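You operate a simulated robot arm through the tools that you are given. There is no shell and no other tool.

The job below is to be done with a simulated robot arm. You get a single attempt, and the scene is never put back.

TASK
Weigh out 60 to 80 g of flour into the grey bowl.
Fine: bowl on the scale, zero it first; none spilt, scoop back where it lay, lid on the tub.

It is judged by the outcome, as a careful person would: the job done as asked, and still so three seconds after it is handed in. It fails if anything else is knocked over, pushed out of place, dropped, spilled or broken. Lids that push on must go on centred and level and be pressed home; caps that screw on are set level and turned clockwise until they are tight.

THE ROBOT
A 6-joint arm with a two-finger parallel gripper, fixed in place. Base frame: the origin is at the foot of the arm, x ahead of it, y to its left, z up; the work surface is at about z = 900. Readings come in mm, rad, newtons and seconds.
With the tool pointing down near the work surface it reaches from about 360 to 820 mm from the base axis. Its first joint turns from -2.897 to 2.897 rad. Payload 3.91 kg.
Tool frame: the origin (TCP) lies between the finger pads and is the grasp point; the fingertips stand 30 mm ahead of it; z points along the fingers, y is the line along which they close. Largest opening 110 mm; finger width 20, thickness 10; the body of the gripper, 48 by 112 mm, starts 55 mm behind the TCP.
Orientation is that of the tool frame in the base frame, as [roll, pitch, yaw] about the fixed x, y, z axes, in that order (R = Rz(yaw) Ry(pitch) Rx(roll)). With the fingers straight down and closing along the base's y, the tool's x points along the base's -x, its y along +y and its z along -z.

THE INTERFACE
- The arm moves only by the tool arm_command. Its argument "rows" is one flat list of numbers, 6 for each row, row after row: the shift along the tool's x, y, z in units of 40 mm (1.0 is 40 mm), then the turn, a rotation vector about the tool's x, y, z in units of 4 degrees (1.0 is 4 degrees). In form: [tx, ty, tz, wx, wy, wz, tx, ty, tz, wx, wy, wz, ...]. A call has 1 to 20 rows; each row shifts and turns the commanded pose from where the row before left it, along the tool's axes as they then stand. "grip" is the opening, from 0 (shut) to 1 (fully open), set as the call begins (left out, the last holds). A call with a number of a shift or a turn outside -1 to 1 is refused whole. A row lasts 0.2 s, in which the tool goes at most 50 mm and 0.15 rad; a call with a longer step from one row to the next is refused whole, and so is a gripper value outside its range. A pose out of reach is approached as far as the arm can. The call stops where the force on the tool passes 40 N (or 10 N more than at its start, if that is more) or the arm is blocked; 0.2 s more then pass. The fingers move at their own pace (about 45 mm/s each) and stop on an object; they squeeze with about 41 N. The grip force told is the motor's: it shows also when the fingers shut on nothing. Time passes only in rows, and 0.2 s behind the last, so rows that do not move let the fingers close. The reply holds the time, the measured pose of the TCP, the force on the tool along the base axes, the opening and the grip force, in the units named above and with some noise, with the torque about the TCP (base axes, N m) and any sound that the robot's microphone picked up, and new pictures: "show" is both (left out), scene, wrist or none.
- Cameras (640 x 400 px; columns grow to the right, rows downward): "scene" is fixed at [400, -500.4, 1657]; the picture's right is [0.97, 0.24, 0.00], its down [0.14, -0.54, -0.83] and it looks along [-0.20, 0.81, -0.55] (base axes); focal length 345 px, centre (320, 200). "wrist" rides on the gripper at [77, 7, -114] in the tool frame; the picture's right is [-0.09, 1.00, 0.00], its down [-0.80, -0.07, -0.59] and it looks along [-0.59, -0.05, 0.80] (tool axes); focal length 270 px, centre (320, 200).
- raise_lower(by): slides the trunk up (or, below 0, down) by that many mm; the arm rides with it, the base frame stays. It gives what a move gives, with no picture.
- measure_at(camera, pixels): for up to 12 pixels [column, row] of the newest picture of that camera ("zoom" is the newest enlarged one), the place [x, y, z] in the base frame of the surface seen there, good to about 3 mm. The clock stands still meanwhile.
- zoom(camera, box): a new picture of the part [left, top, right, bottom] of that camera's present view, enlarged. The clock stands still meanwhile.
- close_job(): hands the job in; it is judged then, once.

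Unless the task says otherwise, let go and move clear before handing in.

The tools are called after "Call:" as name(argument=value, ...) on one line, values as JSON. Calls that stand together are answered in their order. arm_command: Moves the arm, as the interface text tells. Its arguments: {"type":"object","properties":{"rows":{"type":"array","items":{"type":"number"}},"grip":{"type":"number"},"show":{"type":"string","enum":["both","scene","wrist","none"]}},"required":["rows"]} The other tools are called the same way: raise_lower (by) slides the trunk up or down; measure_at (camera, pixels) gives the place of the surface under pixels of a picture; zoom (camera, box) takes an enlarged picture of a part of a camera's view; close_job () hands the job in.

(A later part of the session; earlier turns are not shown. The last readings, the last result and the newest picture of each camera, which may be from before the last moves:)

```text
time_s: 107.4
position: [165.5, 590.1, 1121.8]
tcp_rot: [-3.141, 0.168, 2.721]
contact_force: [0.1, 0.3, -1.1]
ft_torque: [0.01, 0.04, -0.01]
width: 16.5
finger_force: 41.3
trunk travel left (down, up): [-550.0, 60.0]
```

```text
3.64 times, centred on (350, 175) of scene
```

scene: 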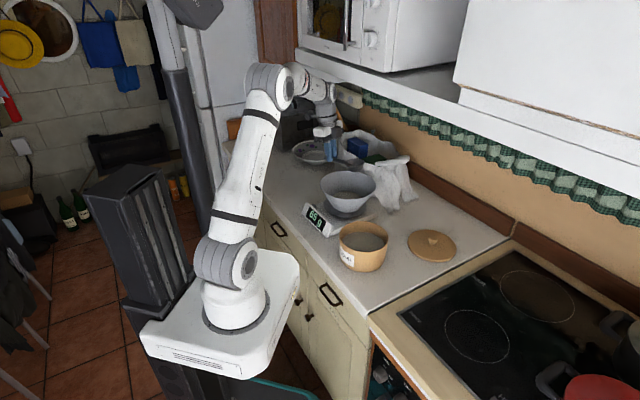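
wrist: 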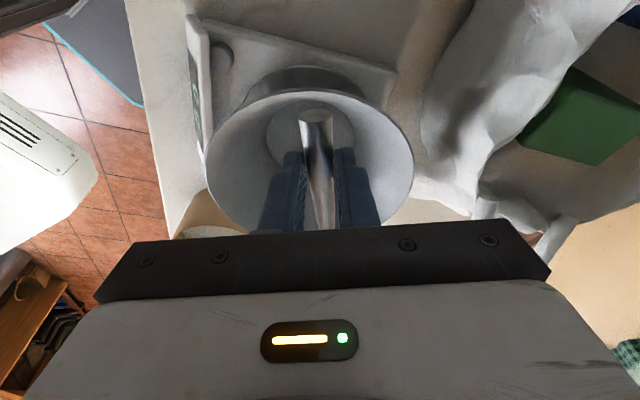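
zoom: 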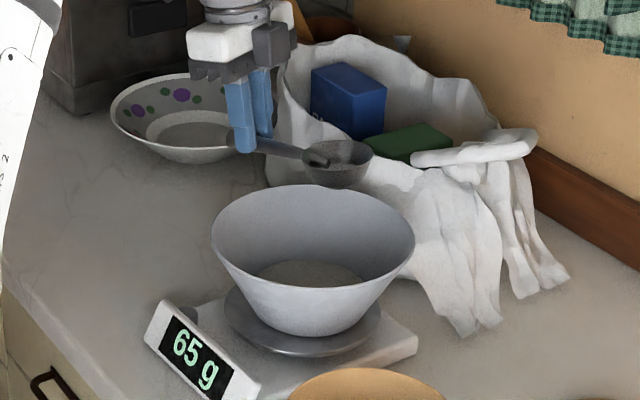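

The bowl holds 65 g, steady, and the scoop is empty and level. Now I'll carry it back above its resting place.

Call:
arm_command(rows=[-0.494, -0.394, 0.0837, -0.16, 0, -0.945, -0.467, -0.4266, 0.0791, -0.16, 0, -0.945, -0.438, -0.4573, 0.0742, -0.16, 0, -0.945, -0.4068, -0.486, 0.0689, -0.16, 0, -0.945, -0.3739, -0.5125, 0.0633, -0.16, 0, -0.945, -0.3394, -0.5366, 0.0575, -0.16, 0, -0.945, -0.3032, -0.5585, 0.0514, -0.16, 0, -0.945, -0.2656, -0.5778, 0.045, -0.16, 0, -0.945, -0.227, -0.5945, 0.0385, -0.16, 0, -0.945, -0.1873, -0.6086, 0.0317, -0.16, 0, -0.945, -0.1467, -0.6199, 0.0249, -0.16, 0, -0.945, -0.1055, -0.6284, 0.0179, -0.16, 0, -0.945, -0.0639, -0.6342, 0.0108, -0.16, 0, -0.945, -0.0219, -0.6371, 0.0037, -0.16, 0, -0.945, 0.02, -0.6372, -0.0034, -0.16, 0, -0.945, 0.062, -0.6344, -0.0105, -0.16, 0, -0.945, 0.1037, -0.6288, -0.0176, -0.16, 0, -0.945, 0.1449, -0.6204, -0.0245, -0.16, 0, -0.945, 0, 0, 0, 0, 0, 0])

Call:
zoom(camera="scene", box=[330, 180, 480, 280])

```text
time_s: 111.4
position: [382.2, 186.4, 1123.5]
tcp_rot: [-3.141, 0.168, -2.356]
contact_force: [0.4, -0.1, -0.2]
ft_torque: [-0.01, 0.01, 0.02]
width: 16.4
finger_force: 40.7
trunk travel left (down, up): [-550.0, 60.0]
```

scene: 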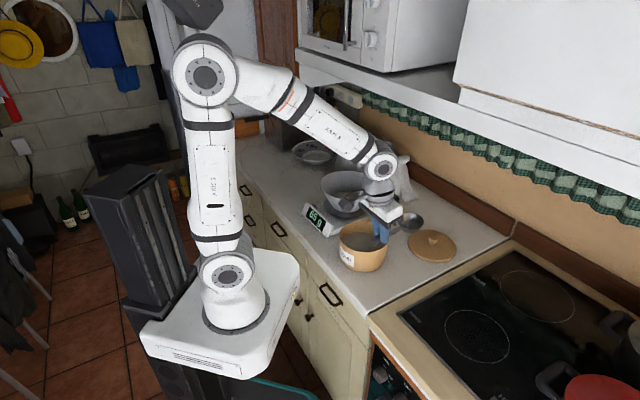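
wrist: 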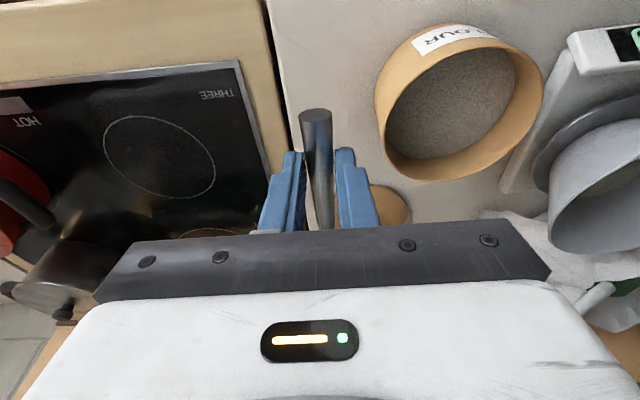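

```text
4.00 times, centred on (405, 230) of scene
```

zoom: 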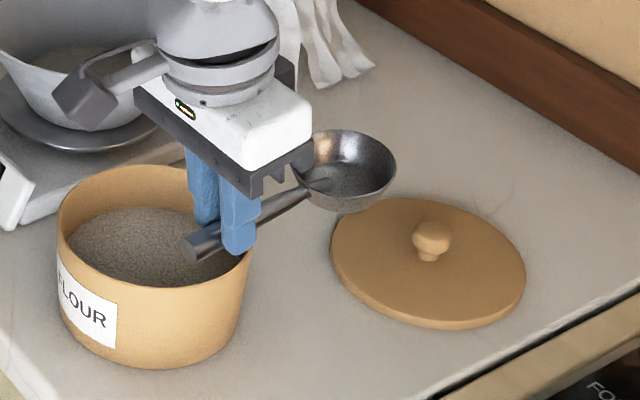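

Above the resting area at (382,186,1123). I'll measure the scoop's rim to see whether it slipped in the grip before setting it down.

Call:
measure_at(camera="zoom", pixels=[[394, 165], [392, 182], [350, 132], [375, 138], [330, 133], [345, 207], [370, 203], [345, 180], [190, 248], [285, 205], [270, 210], [312, 150]])

```text
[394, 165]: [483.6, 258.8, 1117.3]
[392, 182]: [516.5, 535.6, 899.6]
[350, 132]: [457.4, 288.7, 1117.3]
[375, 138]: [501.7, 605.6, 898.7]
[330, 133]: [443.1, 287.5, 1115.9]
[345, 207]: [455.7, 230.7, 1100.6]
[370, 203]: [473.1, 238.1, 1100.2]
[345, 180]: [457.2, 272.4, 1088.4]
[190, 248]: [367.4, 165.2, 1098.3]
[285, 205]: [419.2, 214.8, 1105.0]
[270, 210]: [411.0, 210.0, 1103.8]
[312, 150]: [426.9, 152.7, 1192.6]
```

The scoop's rim sits about 4 mm lower relative to the tool than when picked up (a 2–3° slip), so I'll correct the tool pitch by 2.8°, line up with the original grasp position (395,192.5), and descend to about 18 mm above.

Call:
arm_command(rows=[-0.33, -0.1175, 0.056, 0, -0.7, 0, 0.148, 0, 0.672, 0, 0, 0, 0.148, 0, 0.672, 0, 0, 0, 0.148, 0, 0.672, 0, 0, 0, 0.148, 0, 0.672, 0, 0, 0, 0.148, 0, 0.672, 0, 0, 0, 0.148, 0, 0.672, 0, 0, 0, 0, 0, 0, 0, 0, 0])

Call:
zoom(camera="scene", box=[330, 210, 450, 310])

```text
time_s: 113.2
position: [392.6, 193.1, 955.3]
tcp_rot: [-3.139, 0.216, -2.357]
contact_force: [0.1, -0.9, -0.6]
ft_torque: [-0.01, 0.03, 0.03]
width: 16.5
finger_force: 41.0
trunk travel left (down, up): [-550.0, 60.0]
```

scene: 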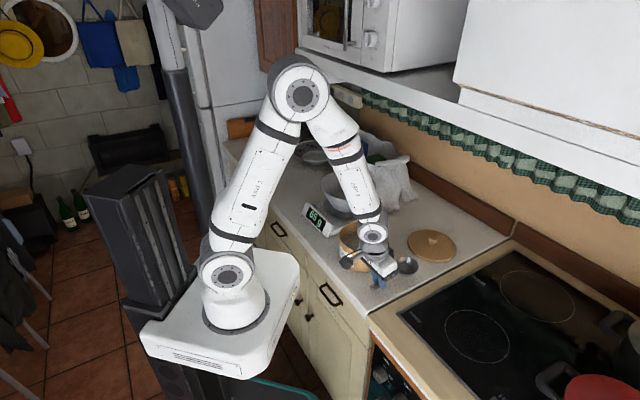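
wrist: 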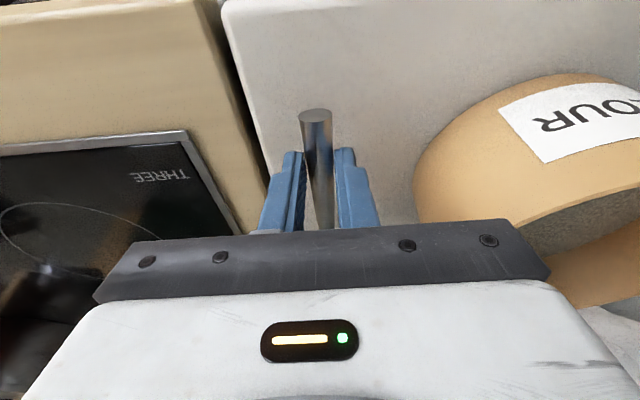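

```text
4.00 times, centred on (390, 260) of scene
```

zoom: 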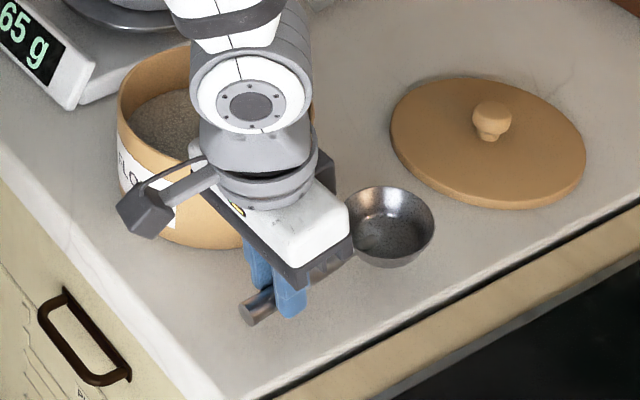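

About 18 mm above rest with the position matching. I'll check the rim's level and centre.

Call:
measure_at(camera="zoom", pixels=[[432, 225], [430, 240], [392, 190], [415, 196], [370, 190], [385, 264], [410, 262], [392, 235], [247, 315], [330, 270], [340, 262], [425, 205]])

```text
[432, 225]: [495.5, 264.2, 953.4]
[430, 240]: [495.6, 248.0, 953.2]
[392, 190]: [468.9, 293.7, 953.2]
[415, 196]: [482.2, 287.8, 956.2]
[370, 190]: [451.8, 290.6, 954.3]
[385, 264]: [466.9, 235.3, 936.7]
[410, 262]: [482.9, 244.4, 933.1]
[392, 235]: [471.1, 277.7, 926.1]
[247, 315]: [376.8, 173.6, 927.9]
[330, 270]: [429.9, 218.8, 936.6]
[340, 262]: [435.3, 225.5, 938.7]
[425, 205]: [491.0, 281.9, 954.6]
```

The rim is level at z 954 and centred at (464,261), within about 2 mm of its original spot. Lowering 16 mm and then in fine steps.

Call:
arm_command(rows=[0.026, 0, 0.2, 0, 0, 0, 0.026, 0, 0.198, 0, 0, 0, 0, 0, 0, 0, 0, 0], show="none")

Call:
arm_command(rows=[0.011, 0, 0.049, 0, 0, 0, 0, 0, 0, 0, 0, 0], show="none")

Call:
zoom(camera="scene", box=[330, 210, 450, 310])

```text
time_s: 114.0
position: [393.3, 193.9, 940.4]
tcp_rot: [3.141, 0.216, -2.356]
contact_force: [-0.3, -0.1, -0.3]
ft_torque: [-0.05, 0.05, 0.02]
width: 16.8
finger_force: 40.7
trunk travel left (down, up): [-550.0, 60.0]
```

```text
time_s: 114.6
position: [394.4, 192.8, 938.2]
tcp_rot: [-3.14, 0.218, -2.356]
contact_force: [0.1, 0.3, 6.6]
ft_torque: [-0.15, 0.17, -0.01]
width: 16.5
finger_force: 40.6
trunk travel left (down, up): [-550.0, 60.0]
```

```text
4.00 times, centred on (390, 260) of scene
```

zoom: 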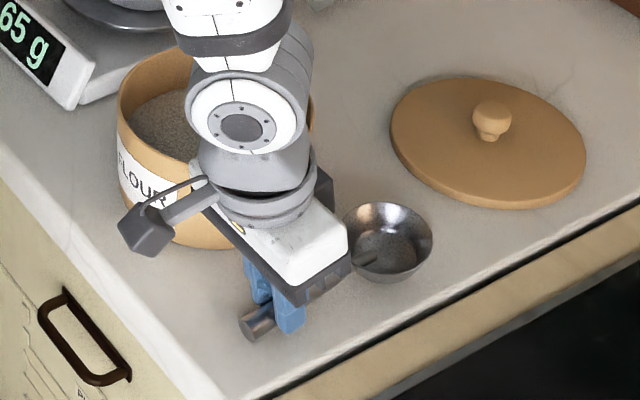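

Contact with the counter at 6.6 N: the scoop is down. I'll open the fingers and check it stays put.

Call:
arm_command(rows=[0, 0, 0, 0, 0, 0, 0, 0, 0, 0, 0, 0, 0, 0, 0, 0, 0, 0, 0, 0, 0, 0, 0, 0], grip=0.45, show="none")

Call:
arm_command(rows=[-0.05, 0, -0.24, 0, 0, 0, -0.107, 0, -0.488, 0, 0, 0, -0.15, 0, -0.7, 0, 0, 0, -0.15, 0, -0.7, 0, 0, 0, -0.15, 0, -0.7, 0, 0, 0, 0, 0, 0, 0, 0, 0])

Call:
zoom(camera="scene", box=[330, 210, 470, 300])

```text
time_s: 115.6
position: [395.0, 192.3, 938.0]
tcp_rot: [-3.141, 0.216, -2.357]
contact_force: [0.1, 0.1, 0.7]
ft_torque: [0.02, -0.04, 0.0]
width: 49.8
finger_force: 0.2
trunk travel left (down, up): [-550.0, 60.0]
```

```text
time_s: 117.0
position: [391.1, 193.4, 1054.8]
tcp_rot: [-3.141, 0.215, -2.357]
contact_force: [1.0, -0.7, 1.5]
ft_torque: [0.01, 0.0, 0.0]
width: 49.8
finger_force: 0.0
trunk travel left (down, up): [-550.0, 60.0]
```

scene: 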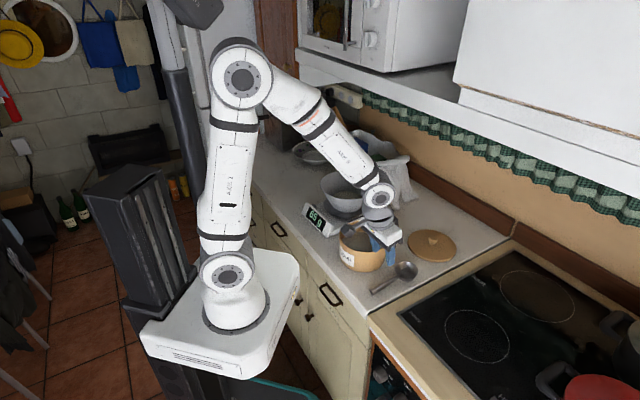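
wrist: 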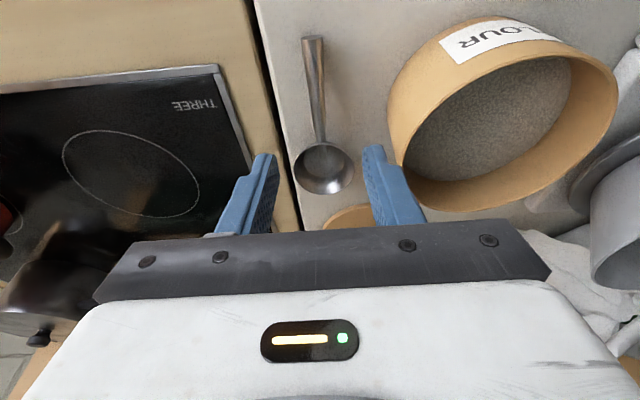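

```text
4.44 times, centred on (400, 255) of scene
```

zoom: 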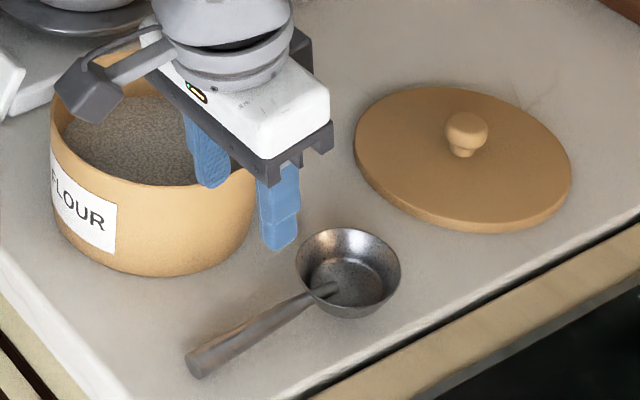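

The scoop lies as it did at the start (bowl at zoom (348,273), end at (196,360), against (349,277) and (193,362) originally). Now for the lid: I'll straighten the tool and move above its knob.

Call:
arm_command(rows=[0, 0, 0, 0, 0.775, 0, 0, 0, 0, 0, 0.775, 0, 0, 0, 0, 0, 0.775, 0, 0, 0, 0, 0, 0.775, 0, -0.919, 0.217, -0.03, 0, 0, 0, -0.919, 0.217, -0.03, 0, 0, 0, -0.919, 0.217, -0.03, 0, 0, 0, -0.919, 0.217, -0.03, 0, 0, 0, -0.919, 0.217, -0.03, 0, 0, 0, -0.919, 0.217, -0.03, 0, 0, 0, -0.919, 0.217, -0.03, 0, 0, 0, 0, 0, 0, 0, 0, 0], grip=0.5)

Call:
zoom(camera="wrist", box=[160, 40, 480, 240])

Call:
measure_at(camera="scene", pixels=[[364, 240], [343, 236], [386, 240], [364, 222], [347, 225], [383, 228], [407, 271], [375, 291]])

```text
time_s: 119.6
position: [533.4, 420.2, 1063.7]
tcp_rot: [-3.142, 0.001, -2.356]
contact_force: [-0.1, -0.2, 0.0]
ft_torque: [-0.01, -0.03, -0.02]
width: 55.0
finger_force: 0.1
trunk travel left (down, up): [-550.0, 60.0]
```

scene: 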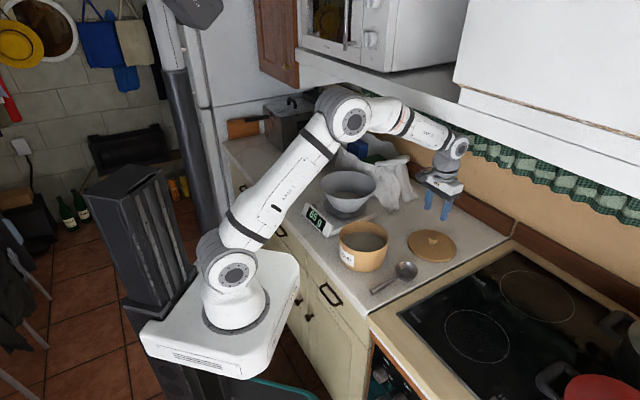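
wrist: 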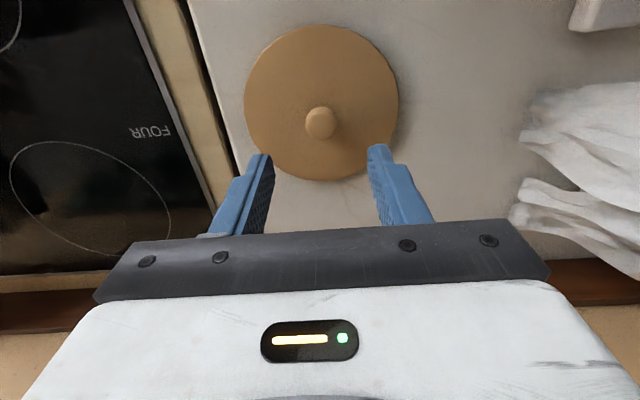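

```text
2.00 times, centred on (320, 140) of wrist
```

zoom: 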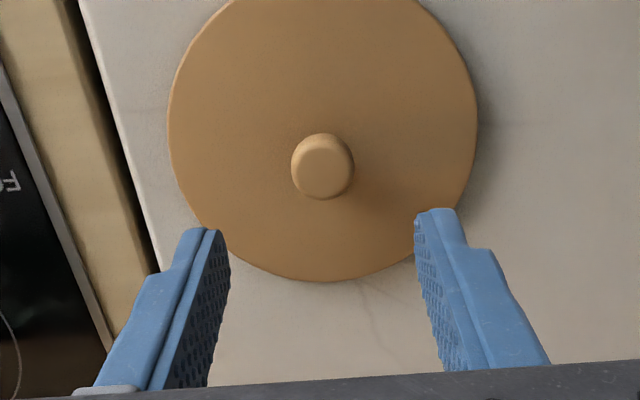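

```text
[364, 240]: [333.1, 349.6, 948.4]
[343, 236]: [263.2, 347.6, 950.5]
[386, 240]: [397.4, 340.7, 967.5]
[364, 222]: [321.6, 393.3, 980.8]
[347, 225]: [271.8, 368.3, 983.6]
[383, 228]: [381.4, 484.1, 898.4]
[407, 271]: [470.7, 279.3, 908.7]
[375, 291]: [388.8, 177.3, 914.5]
```

The knob is visible at wrist (320,123) on the lid. I'll measure knob and lid edges, plus the tub rim in the scene.

Call:
measure_at(camera="wrist", pixels=[[320, 123], [307, 122], [335, 122], [321, 110], [320, 136], [246, 100], [397, 110], [320, 28], [318, 178], [320, 70], [280, 125], [360, 125]])

Call:
zoom(camera="scene", box=[320, 200, 470, 290])

Call:
measure_at(camera="zoom", pixels=[[82, 140], [86, 120], [100, 105], [130, 92], [190, 86], [240, 95], [275, 110], [291, 130], [291, 150], [270, 175], [110, 172], [190, 200]])

```text
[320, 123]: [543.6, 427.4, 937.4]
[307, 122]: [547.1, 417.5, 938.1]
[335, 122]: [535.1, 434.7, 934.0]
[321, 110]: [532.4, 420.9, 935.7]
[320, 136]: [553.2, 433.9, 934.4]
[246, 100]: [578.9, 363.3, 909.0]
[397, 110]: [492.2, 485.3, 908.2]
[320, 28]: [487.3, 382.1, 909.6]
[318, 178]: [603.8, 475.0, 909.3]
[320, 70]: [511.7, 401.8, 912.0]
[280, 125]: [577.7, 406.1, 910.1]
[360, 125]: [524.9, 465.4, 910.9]
```

```text
4.27 times, centred on (395, 245) of scene
```

zoom: 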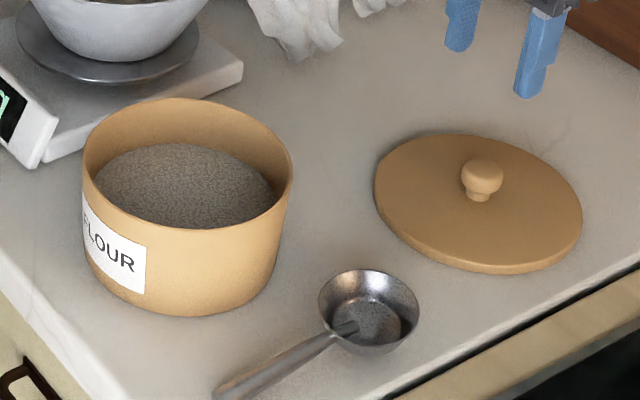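

```text
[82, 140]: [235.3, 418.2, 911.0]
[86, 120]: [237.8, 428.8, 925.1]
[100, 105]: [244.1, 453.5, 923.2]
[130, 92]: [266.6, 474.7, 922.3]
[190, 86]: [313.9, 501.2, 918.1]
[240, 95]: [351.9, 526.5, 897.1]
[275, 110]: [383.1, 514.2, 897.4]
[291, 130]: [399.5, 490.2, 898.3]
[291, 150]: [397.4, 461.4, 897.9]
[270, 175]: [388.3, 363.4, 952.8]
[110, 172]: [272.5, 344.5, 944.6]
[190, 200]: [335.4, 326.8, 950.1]
```

The knob is centred at (543.5,427.5), top z 937, and the lid (radius about 75, top z 909) is concentric with it; the tub is unmoved. I'll descend around the knob to just above the lid plate.

Call:
arm_command(rows=[-0.0615, -0.01, 0.6, 0, 0, 0, -0.0615, -0.01, 0.6, 0, 0, 0, -0.0615, -0.01, 0.6, 0, 0, 0, -0.0615, -0.01, 0.6, 0, 0, 0, -0.0615, -0.01, 0.4, 0, 0, 0, 0, 0, 0, 0, 0, 0])

Call:
zoom(camera="wrist", box=[200, 80, 440, 230])

Call:
zoom(camera="scene", box=[390, 200, 490, 275])

```text
time_s: 121.0
position: [542.7, 425.3, 950.8]
tcp_rot: [-3.141, 0.0, -2.356]
contact_force: [0.3, 0.5, 0.7]
ft_torque: [0.02, -0.01, -0.01]
width: 55.0
finger_force: 0.1
trunk travel left (down, up): [-550.0, 60.0]
```

scene: 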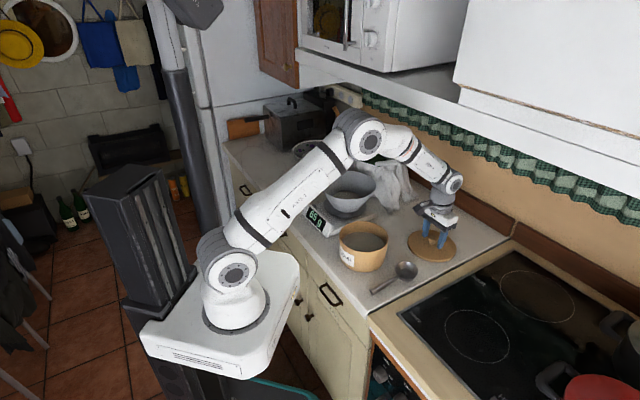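
wrist: 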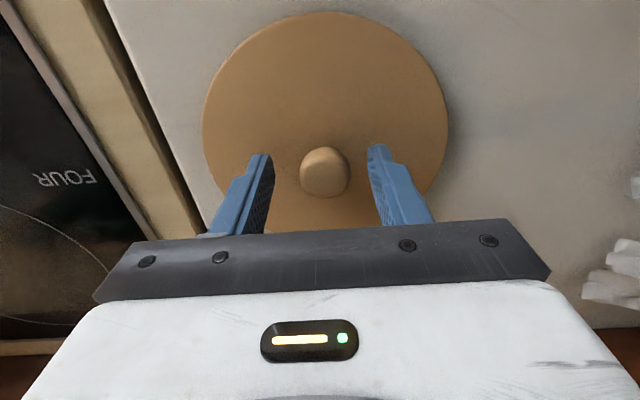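

```text
2.67 times, centred on (320, 155) of wrist
```

zoom: 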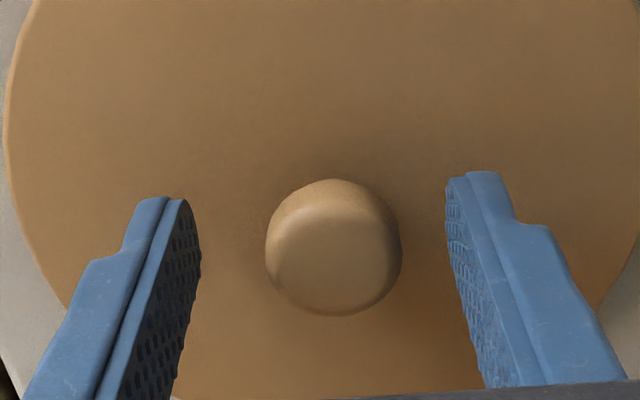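

```text
5.33 times, centred on (440, 238) of scene
```

zoom: 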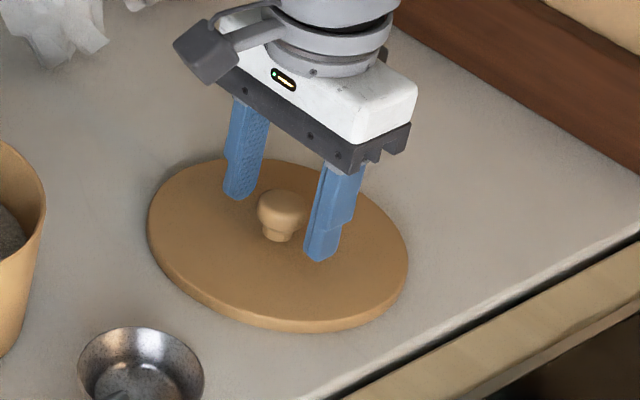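

The knob is between the fingers. I'll measure it again from here to centre on it in both directions.

Call:
measure_at(camera="wrist", pixels=[[325, 175], [301, 172], [349, 172], [325, 149], [325, 196], [305, 185], [345, 185], [310, 155]])

```text
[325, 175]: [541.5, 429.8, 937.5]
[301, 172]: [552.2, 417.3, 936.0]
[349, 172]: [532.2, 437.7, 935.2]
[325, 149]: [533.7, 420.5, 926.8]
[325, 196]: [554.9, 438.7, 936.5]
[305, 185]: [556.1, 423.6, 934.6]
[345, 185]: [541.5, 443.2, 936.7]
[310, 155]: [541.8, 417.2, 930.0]
```

The knob centre is at about (543.5,428.5), so I'll shift 3 mm, lower 7 mm, and close on it.

Call:
arm_command(rows=[-0.07, 0.0425, 0.0, 0, 0, 0, 0, 0, 0.17, 0, 0, 0, 0, 0, 0, 0, 0, 0], show="none")

Call:
arm_command(rows=[0, 0, 0, 0, 0, 0, 0, 0, 0, 0, 0, 0, 0, 0, 0, 0, 0, 0, 0, 0, 0, 0, 0, 0, 0, 0, 0, 0, 0, 0], grip=0)

Call:
zoom(camera="scene", box=[390, 200, 490, 275])

```text
time_s: 121.8
position: [544.8, 427.9, 944.4]
tcp_rot: [3.141, 0.002, -2.358]
contact_force: [0.1, 0.6, -0.7]
ft_torque: [0.01, 0.02, 0.01]
width: 54.8
finger_force: 0.1
trunk travel left (down, up): [-550.0, 60.0]
```

```text
time_s: 123.0
position: [545.0, 428.0, 943.9]
tcp_rot: [3.141, 0.0, -2.356]
contact_force: [-0.1, -0.8, -0.4]
ft_torque: [0.01, 0.01, -0.02]
width: 25.9
finger_force: 41.6
trunk travel left (down, up): [-550.0, 60.0]
```

scene: 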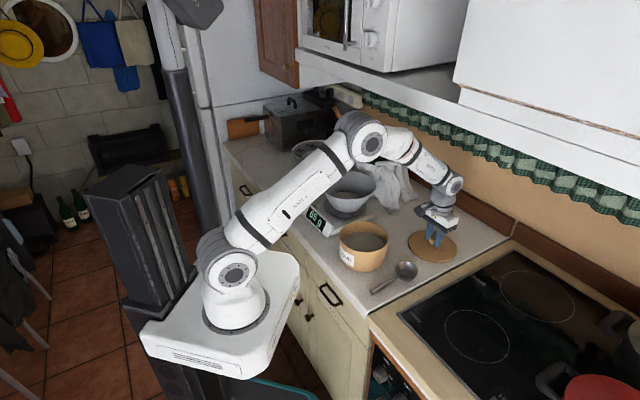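
wrist: 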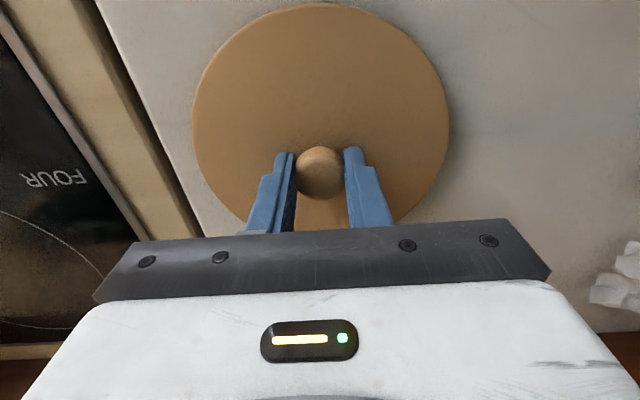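

```text
5.33 times, centred on (440, 238) of scene
```

zoom: 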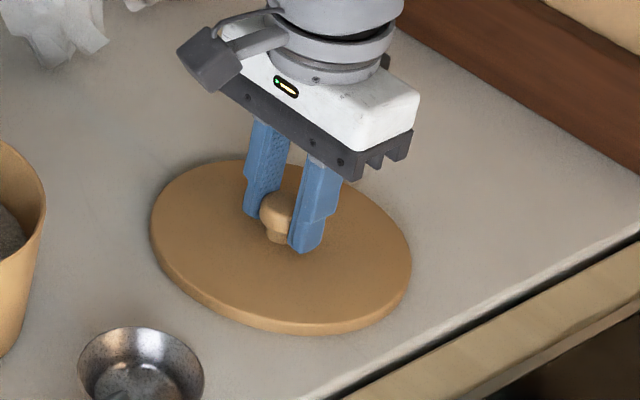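

The knob is gripped (25.9 mm, 41.6 N). I'll lift 25 mm and check the lid hangs level.

Call:
arm_command(rows=[0, 0, -0.2, 0, 0, 0, 0, 0, -0.2, 0, 0, 0, 0, 0, -0.2, 0, 0, 0, 0, 0, 0, 0, 0, 0])

Call:
zoom(camera="scene", box=[390, 190, 490, 265])

Call:
measure_at(camera="wrist", pixels=[[195, 110], [250, 35], [320, 8], [390, 30], [443, 100], [440, 150], [210, 160], [320, 60], [240, 100], [400, 100], [320, 120], [230, 190]])

```text
time_s: 124.0
position: [545.4, 425.9, 967.0]
tcp_rot: [3.142, 0.001, -2.355]
contact_force: [0.2, 0.0, 0.2]
ft_torque: [-0.01, 0.02, -0.01]
width: 26.1
finger_force: 40.8
trunk travel left (down, up): [-550.0, 60.0]
```

scene: 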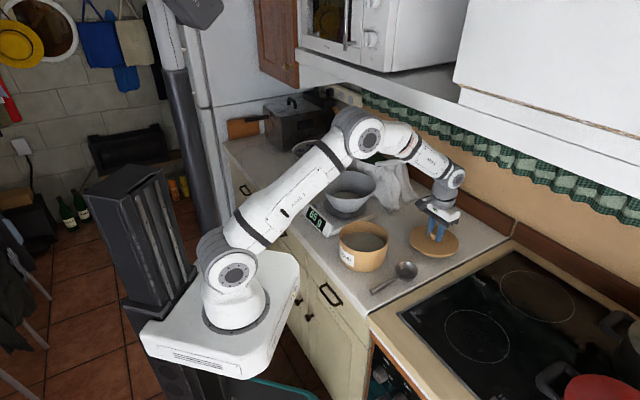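
wrist: 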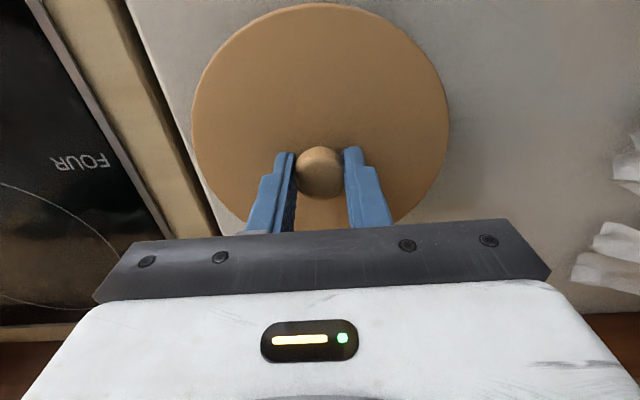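

```text
5.33 times, centred on (440, 228) of scene
```

zoom: 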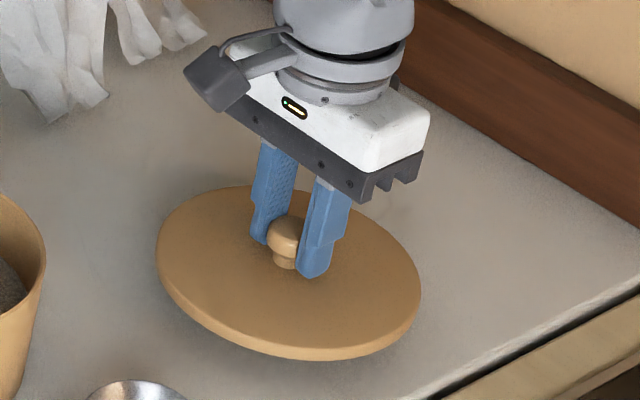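

```text
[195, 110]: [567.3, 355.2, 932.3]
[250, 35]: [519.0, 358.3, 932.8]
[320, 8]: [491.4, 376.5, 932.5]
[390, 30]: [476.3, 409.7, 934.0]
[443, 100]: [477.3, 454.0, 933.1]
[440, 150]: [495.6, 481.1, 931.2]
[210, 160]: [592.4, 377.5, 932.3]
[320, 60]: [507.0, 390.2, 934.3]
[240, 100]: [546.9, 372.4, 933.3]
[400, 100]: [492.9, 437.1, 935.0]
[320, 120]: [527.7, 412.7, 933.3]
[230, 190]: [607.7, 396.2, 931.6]
```

The lid hangs level (z 932–934 all round) and its centre coincides with the TCP at (545,426). Before carrying it over I'll pin down the tub's rim circle accurately.

Call:
zoom(camera="scene", box=[332, 215, 396, 275])

```text
6.67 times, centred on (364, 245) of scene
```

zoom: 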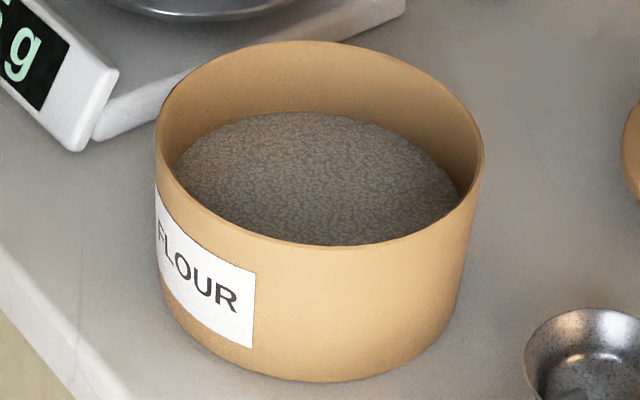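

Call:
measure_at(camera="zoom", pixels=[[159, 130], [170, 95], [200, 65], [250, 46], [300, 42], [350, 48], [400, 64], [440, 87], [470, 118], [482, 150], [160, 175], [190, 210]])

Call:
measure_at(camera="zoom", pixels=[[230, 232], [280, 243], [330, 246], [380, 241], [420, 228], [455, 205], [475, 180], [157, 150], [215, 58], [325, 45], [420, 74], [480, 138]])

```text
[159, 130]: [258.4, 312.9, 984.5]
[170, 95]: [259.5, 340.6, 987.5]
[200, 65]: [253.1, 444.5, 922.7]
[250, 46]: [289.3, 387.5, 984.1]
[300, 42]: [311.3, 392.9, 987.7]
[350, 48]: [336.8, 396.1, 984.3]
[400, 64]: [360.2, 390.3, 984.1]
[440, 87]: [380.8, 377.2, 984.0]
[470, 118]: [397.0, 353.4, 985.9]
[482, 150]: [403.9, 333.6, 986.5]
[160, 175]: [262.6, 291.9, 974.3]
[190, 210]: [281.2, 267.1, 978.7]
```

```text
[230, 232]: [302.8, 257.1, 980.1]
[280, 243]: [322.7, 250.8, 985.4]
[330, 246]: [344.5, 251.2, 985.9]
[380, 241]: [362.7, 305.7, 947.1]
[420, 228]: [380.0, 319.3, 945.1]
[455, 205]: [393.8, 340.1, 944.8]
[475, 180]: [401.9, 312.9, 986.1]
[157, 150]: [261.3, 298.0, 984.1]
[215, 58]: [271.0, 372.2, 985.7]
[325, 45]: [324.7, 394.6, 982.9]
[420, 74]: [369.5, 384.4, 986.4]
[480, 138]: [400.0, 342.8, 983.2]
```

The tub rim fits a circle centred at (330.5,323.3), radius 73, z 985. I'll raise the lid to a safe height and carry it over the tub.

Call:
arm_command(rows=[0, 0, -0.83, 0, 0, 0, 0, 0, -0.83, 0, 0, 0, 0, 0, -0.83, 0, 0, 0, 0, 0, -0.83, 0, 0, 0, 0.7016, 0.248, 0, 0, 0, 0, 0.7016, 0.248, 0, 0, 0, 0, 0.7016, 0.248, 0, 0, 0, 0, 0.7016, 0.248, 0, 0, 0, 0, 0.7016, 0.248, 0, 0, 0, 0, 0.7016, 0.248, 0, 0, 0, 0, 0.7016, 0.248, 0, 0, 0, 0, 0.7016, 0.248, 0, 0, 0, 0, 0, 0, 0, 0, 0, 0, 0, 0, 0, 0, 0, 0])

Call:
zoom(camera="scene", box=[310, 190, 420, 280])

```text
time_s: 127.0
position: [327.7, 326.1, 1099.6]
tcp_rot: [-3.141, 0.0, -2.356]
contact_force: [0.4, 0.0, -0.4]
ft_torque: [-0.02, 0.02, -0.05]
width: 26.1
finger_force: 40.9
trunk travel left (down, up): [-550.0, 60.0]
```

scene: 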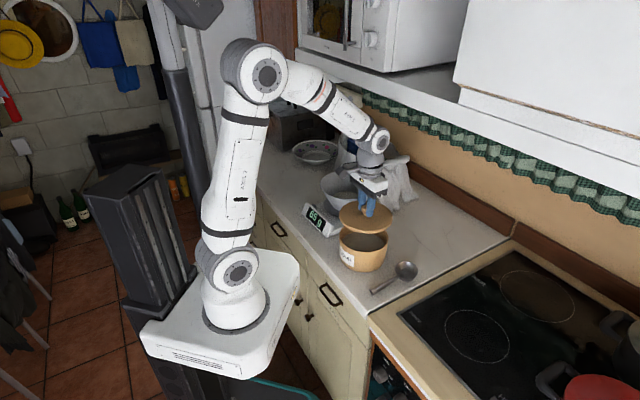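
wrist: 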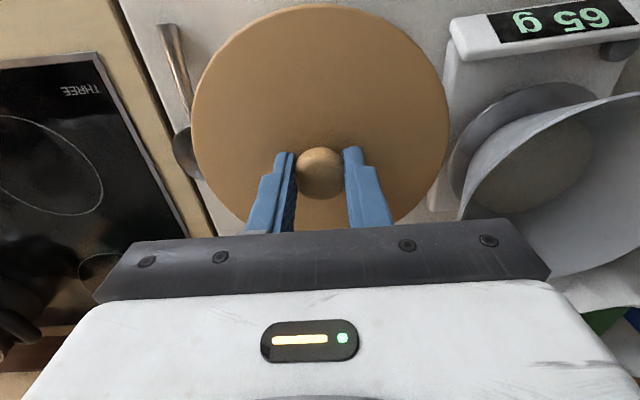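

```text
4.44 times, centred on (365, 235) of scene
```

zoom: 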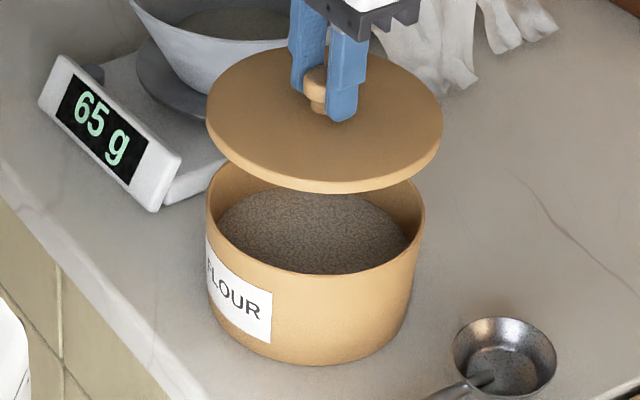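

The lid is level over the tub with the scale at 65 g. I'll measure the lid's edge all around to find its true centre relative to the TCP.

Call:
measure_at(camera="zoom", pixels=[[210, 105], [214, 125], [230, 145], [255, 163], [290, 177], [330, 184], [370, 181], [405, 170], [430, 152], [440, 135], [440, 115], [425, 92]])

Call:
measure_at(camera="wrist", pixels=[[196, 95], [205, 70], [225, 43], [255, 21], [290, 9], [325, 6], [360, 12], [395, 30], [425, 62], [442, 95], [446, 130], [438, 165]])

```text
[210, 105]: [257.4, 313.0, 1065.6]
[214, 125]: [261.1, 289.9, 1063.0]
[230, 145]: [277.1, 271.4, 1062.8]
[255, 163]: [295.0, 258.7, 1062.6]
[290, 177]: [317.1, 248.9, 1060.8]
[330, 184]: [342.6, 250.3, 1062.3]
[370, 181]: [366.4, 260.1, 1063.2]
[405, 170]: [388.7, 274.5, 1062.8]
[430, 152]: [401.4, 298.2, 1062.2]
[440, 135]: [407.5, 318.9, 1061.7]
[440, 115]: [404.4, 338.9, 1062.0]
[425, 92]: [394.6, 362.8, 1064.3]
```

```text
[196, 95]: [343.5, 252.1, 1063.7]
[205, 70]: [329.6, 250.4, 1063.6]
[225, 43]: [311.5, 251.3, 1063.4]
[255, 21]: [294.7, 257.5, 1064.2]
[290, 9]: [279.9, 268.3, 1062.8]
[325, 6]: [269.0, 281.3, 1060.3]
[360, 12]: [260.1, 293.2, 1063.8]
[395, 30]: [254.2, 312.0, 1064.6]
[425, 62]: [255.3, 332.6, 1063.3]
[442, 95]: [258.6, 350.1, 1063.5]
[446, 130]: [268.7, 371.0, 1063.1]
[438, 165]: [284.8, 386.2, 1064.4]
```

The lid's edge fits a circle centred (330.1,325.3), radius 76, against the tub's (330.1,323.2), so I'll shift 2 mm and lower to about 9 mm above the rim.

Call:
arm_command(rows=[0.037, -0.037, 0, 0, 0, 0, 0, 0, 0.5, 0, 0, 0, 0, 0, 0.5, 0, 0, 0, 0, 0, 0.5, 0, 0, 0, 0, 0, 0, 0, 0, 0])

Call:
zoom(camera="scene", box=[320, 200, 410, 275])

```text
time_s: 128.2
position: [330.7, 322.9, 1040.5]
tcp_rot: [3.141, 0.001, -2.356]
contact_force: [-0.1, -0.7, 0.1]
ft_torque: [-0.02, 0.0, 0.0]
width: 26.1
finger_force: 41.2
trunk travel left (down, up): [-550.0, 60.0]
```

scene: 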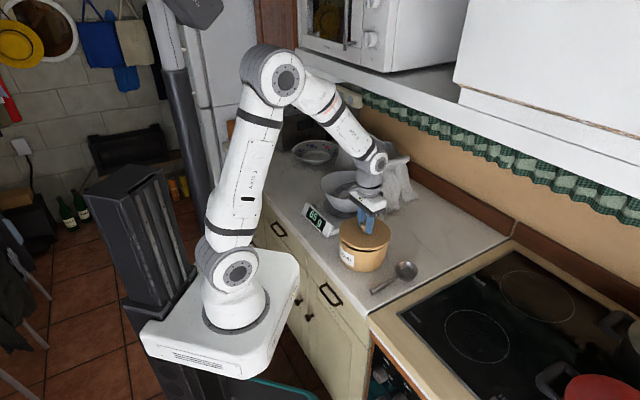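
wrist: 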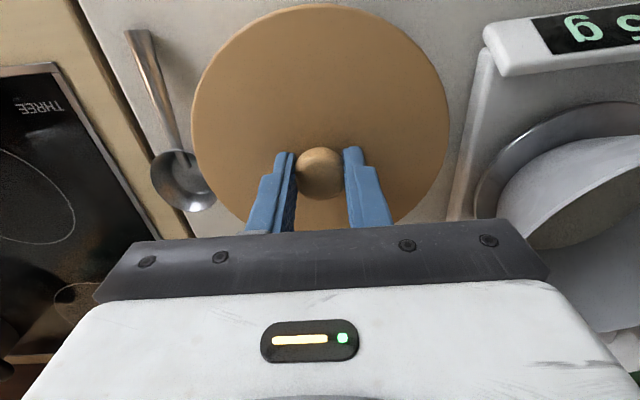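

```text
5.33 times, centred on (365, 238) of scene
```

zoom: 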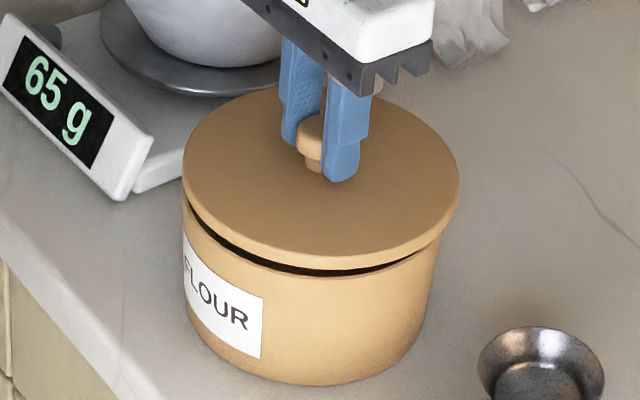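

The lid hovers about 9 mm above the rim. I'll remeasure both lid edge and tub from this picture for the final alignment.

Call:
measure_at(camera="zoom", pixels=[[185, 160], [188, 190], [205, 215], [235, 237], [275, 253], [320, 261], [365, 258], [405, 246], [435, 228], [453, 205], [458, 180], [450, 155]])

Call:
measure_at(camera="wrist", pixels=[[196, 95], [205, 70], [225, 43], [255, 21], [290, 9], [325, 6], [360, 12], [395, 30], [425, 62], [442, 95], [446, 130], [438, 165]])

Call:
measure_at(camera="zoom", pixels=[[190, 220], [195, 290], [220, 340], [270, 375], [330, 383], [390, 360], [420, 310], [430, 270], [437, 240], [300, 290], [350, 290], [240, 270]])

```text
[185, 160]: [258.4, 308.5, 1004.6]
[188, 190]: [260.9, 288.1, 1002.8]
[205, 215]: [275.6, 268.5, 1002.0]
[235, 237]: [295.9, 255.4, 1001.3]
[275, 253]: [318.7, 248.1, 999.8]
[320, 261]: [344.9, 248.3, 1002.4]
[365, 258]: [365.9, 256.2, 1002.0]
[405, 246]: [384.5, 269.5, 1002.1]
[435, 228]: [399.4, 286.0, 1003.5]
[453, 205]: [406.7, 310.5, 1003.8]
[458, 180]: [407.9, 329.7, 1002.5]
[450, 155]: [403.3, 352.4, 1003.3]
```

```text
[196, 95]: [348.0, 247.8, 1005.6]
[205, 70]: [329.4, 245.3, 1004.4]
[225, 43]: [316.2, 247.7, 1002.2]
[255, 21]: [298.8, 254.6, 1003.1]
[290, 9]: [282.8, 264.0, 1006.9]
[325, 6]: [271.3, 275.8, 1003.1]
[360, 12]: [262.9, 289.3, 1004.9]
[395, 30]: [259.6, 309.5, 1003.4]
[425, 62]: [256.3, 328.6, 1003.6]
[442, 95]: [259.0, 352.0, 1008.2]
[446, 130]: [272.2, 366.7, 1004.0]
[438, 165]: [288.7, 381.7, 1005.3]
```

```text
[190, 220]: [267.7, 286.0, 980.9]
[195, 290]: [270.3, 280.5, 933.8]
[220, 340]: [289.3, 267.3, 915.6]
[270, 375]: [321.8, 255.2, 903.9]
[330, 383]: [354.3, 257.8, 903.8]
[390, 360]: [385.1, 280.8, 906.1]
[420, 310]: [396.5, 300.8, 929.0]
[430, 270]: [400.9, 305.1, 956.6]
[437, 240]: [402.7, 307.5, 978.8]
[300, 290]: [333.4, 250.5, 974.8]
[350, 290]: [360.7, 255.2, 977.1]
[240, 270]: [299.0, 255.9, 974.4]
```

The lid's centre fits (332,322) against the tub's (330.2,323.2). I'll correct by (-1.8,+1.2) and verify again.

Call:
arm_command(rows=[0.0105, 0.0525, 0, 0, 0, 0, 0, 0, 0, 0, 0, 0, 0, 0, 0, 0, 0, 0])

Call:
zoom(camera="scene", box=[320, 200, 410, 275])

Call:
measure_at(camera="zoom", pixels=[[185, 160], [188, 190], [205, 215], [235, 237], [275, 253], [320, 261], [365, 258], [405, 246], [435, 228], [453, 205], [457, 180], [449, 155]])

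Call:
measure_at(camera="wrist", pixels=[[196, 95], [205, 70], [225, 43], [255, 21], [290, 9], [325, 6], [360, 12], [395, 30], [425, 62], [442, 95], [446, 130], [438, 165]])

```text
time_s: 129.0
position: [329.3, 324.7, 1040.5]
tcp_rot: [-3.14, 0.001, -2.355]
contact_force: [-0.1, 0.2, 0.4]
ft_torque: [0.0, -0.02, 0.01]
width: 25.8
finger_force: 40.8
trunk travel left (down, up): [-550.0, 60.0]
```

scene: 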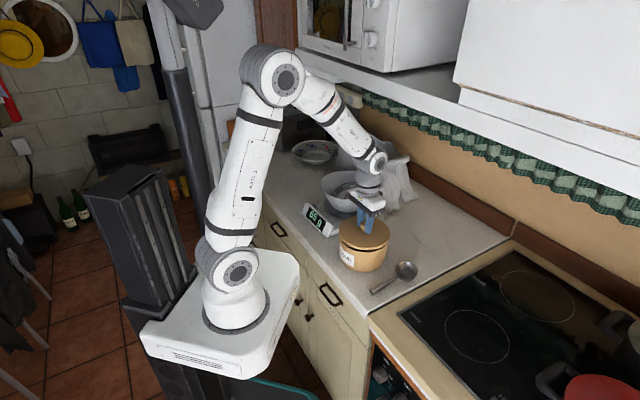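
wrist: 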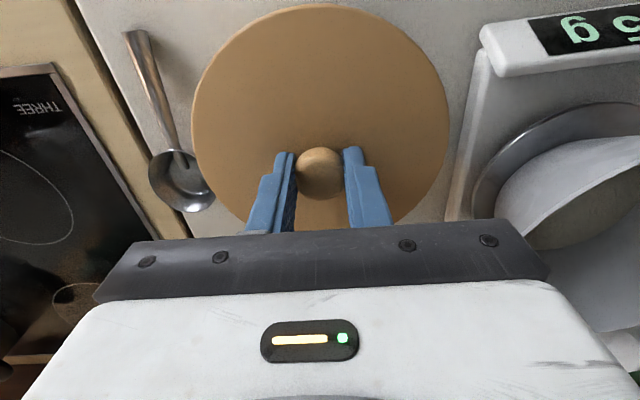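

```text
5.33 times, centred on (365, 238) of scene
```

zoom: 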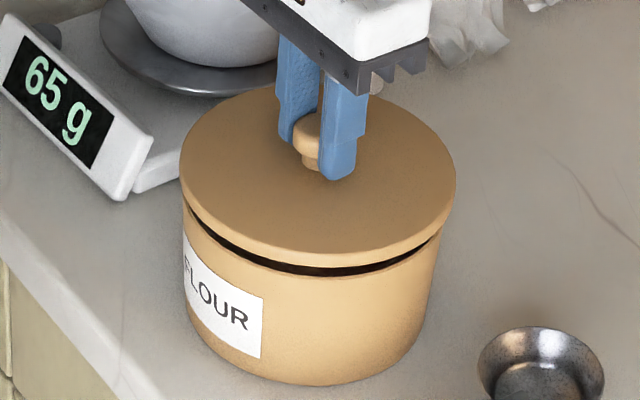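

```text
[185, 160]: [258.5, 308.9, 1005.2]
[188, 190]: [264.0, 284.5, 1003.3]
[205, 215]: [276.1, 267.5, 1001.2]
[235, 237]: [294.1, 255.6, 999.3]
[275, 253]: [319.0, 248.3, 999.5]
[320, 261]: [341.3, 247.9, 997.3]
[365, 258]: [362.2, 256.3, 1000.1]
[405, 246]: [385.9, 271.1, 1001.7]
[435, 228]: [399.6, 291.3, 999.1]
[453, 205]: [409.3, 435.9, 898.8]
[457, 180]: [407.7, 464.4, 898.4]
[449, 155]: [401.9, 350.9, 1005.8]
```

```text
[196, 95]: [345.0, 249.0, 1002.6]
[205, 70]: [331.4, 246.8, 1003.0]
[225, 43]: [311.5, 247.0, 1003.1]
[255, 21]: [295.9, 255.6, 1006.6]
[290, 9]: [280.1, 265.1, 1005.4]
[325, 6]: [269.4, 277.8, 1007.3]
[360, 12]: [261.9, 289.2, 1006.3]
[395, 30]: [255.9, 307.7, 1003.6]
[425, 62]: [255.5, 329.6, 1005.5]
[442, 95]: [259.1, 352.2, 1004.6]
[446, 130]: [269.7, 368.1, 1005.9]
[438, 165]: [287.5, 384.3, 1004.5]
```

The lid's centre is now (330.1,322.8), within 1 mm of the tub's axis, and it is level. I'll lower in small steps, watching the force.

Call:
arm_command(rows=[0, 0, 0.1, 0, 0, 0, 0, 0, 0.075, 0, 0, 0, 0, 0, 0, 0, 0, 0], show="none")

Call:
arm_command(rows=[0, 0, 0.05, 0, 0, 0, 0, 0, 0, 0, 0, 0], show="none")

Call:
zoom(camera="scene", box=[320, 200, 410, 275])

```text
time_s: 129.8
position: [327.7, 324.4, 1032.9]
tcp_rot: [-3.141, 0.0, -2.357]
contact_force: [-0.7, -0.3, -0.1]
ft_torque: [0.03, -0.03, -0.01]
width: 26.0
finger_force: 41.3
trunk travel left (down, up): [-550.0, 60.0]
```

```text
time_s: 130.4
position: [329.0, 323.4, 1032.2]
tcp_rot: [-3.141, 0.001, -2.356]
contact_force: [-0.6, -0.5, 0.6]
ft_torque: [0.01, -0.03, -0.01]
width: 25.8
finger_force: 40.9
trunk travel left (down, up): [-550.0, 60.0]
```

```text
5.33 times, centred on (365, 238) of scene
```

zoom: 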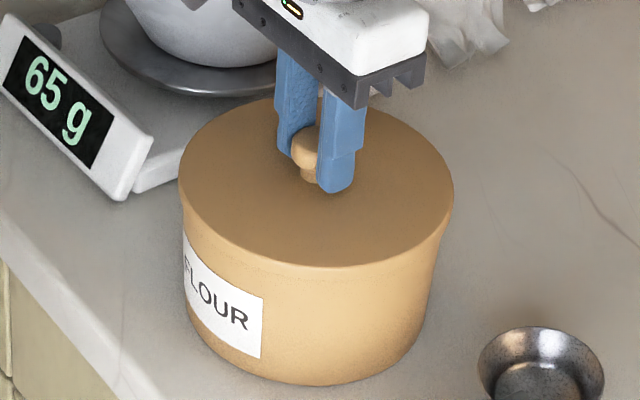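

The gap has closed visually; the right side seems to overhang a little more than the left, so I'll zoom in on both edges before pressing.

Call:
zoom(camera="scene", box=[332, 218, 364, 262])

Call:
zoom(camera="scene", box=[366, 218, 398, 262])

```text
9.09 times, centred on (348, 240) of scene
```

zoom: 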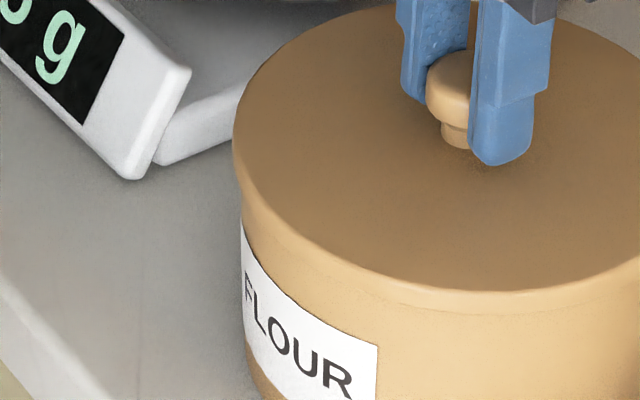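

```text
9.09 times, centred on (382, 240) of scene
```

zoom: 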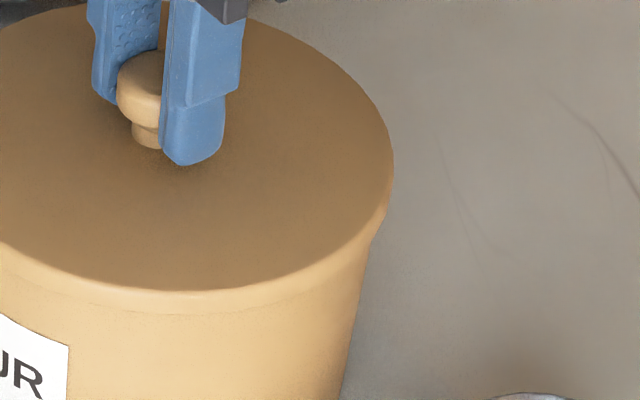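

The silhouettes agree: lid extremes 338.4–390.0, tub rim 339.25–388.6, centred within half a millimetre once perspective is allowed for. Continuing down in small steps.

Call:
arm_command(rows=[0, 0, 0.04, 0, 0, 0, 0, 0, 0, 0, 0, 0], show="none")

Call:
arm_command(rows=[0, 0, 0.04, 0, 0, 0, 0, 0, 0, 0, 0, 0], show="none")

Call:
arm_command(rows=[0, 0, 0.04, 0, 0, 0, 0, 0, 0, 0, 0, 0], show="none")

```text
time_s: 131.0
position: [327.5, 324.4, 1028.8]
tcp_rot: [-3.141, -0.001, -2.355]
contact_force: [0.2, -0.2, 0.5]
ft_torque: [-0.03, 0.0, -0.03]
width: 26.2
finger_force: 41.3
trunk travel left (down, up): [-550.0, 60.0]
```

```text
time_s: 131.6
position: [327.4, 323.5, 1031.2]
tcp_rot: [3.141, 0.003, -2.355]
contact_force: [2.4, -1.9, 19.0]
ft_torque: [0.0, -0.01, -0.03]
width: 26.0
finger_force: 40.9
trunk travel left (down, up): [-550.0, 60.0]
heard: snap
```

```text
time_s: 132.3
position: [328.1, 324.0, 1029.3]
tcp_rot: [3.141, 0.008, -2.357]
contact_force: [-4.1, 0.0, 18.3]
ft_torque: [-0.2, 0.18, 0.02]
width: 26.0
finger_force: 41.8
trunk travel left (down, up): [-550.0, 60.0]
stopped in row 2: the force on the tool passed its limit at 41 N (the readings are from after the stop); the commanded pose is now the measured one
```

I heard a snap: the lid is pressed home, and the following step met firm resistance. I'll inspect it before releasing.

Call:
zoom(camera="scene", box=[320, 200, 410, 275])

Call:
measure_at(camera="zoom", pixels=[[190, 165], [200, 200], [240, 230], [290, 248], [340, 252], [390, 240], [430, 215], [447, 180], [435, 150], [410, 130], [230, 130], [205, 150]])

```text
5.33 times, centred on (365, 238) of scene
```

zoom: 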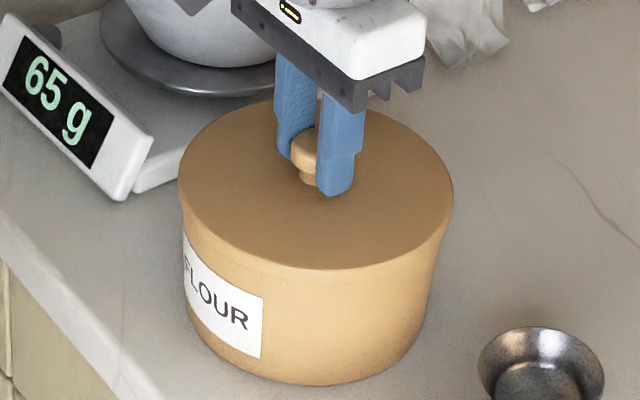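

```text
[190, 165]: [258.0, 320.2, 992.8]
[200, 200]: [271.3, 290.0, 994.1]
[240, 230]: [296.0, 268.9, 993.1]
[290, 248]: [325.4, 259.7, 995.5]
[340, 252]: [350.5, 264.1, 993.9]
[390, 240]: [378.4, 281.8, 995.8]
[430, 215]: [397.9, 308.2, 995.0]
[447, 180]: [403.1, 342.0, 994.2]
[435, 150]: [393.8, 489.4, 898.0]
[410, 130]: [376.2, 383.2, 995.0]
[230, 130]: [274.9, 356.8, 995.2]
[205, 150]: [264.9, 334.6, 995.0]
```

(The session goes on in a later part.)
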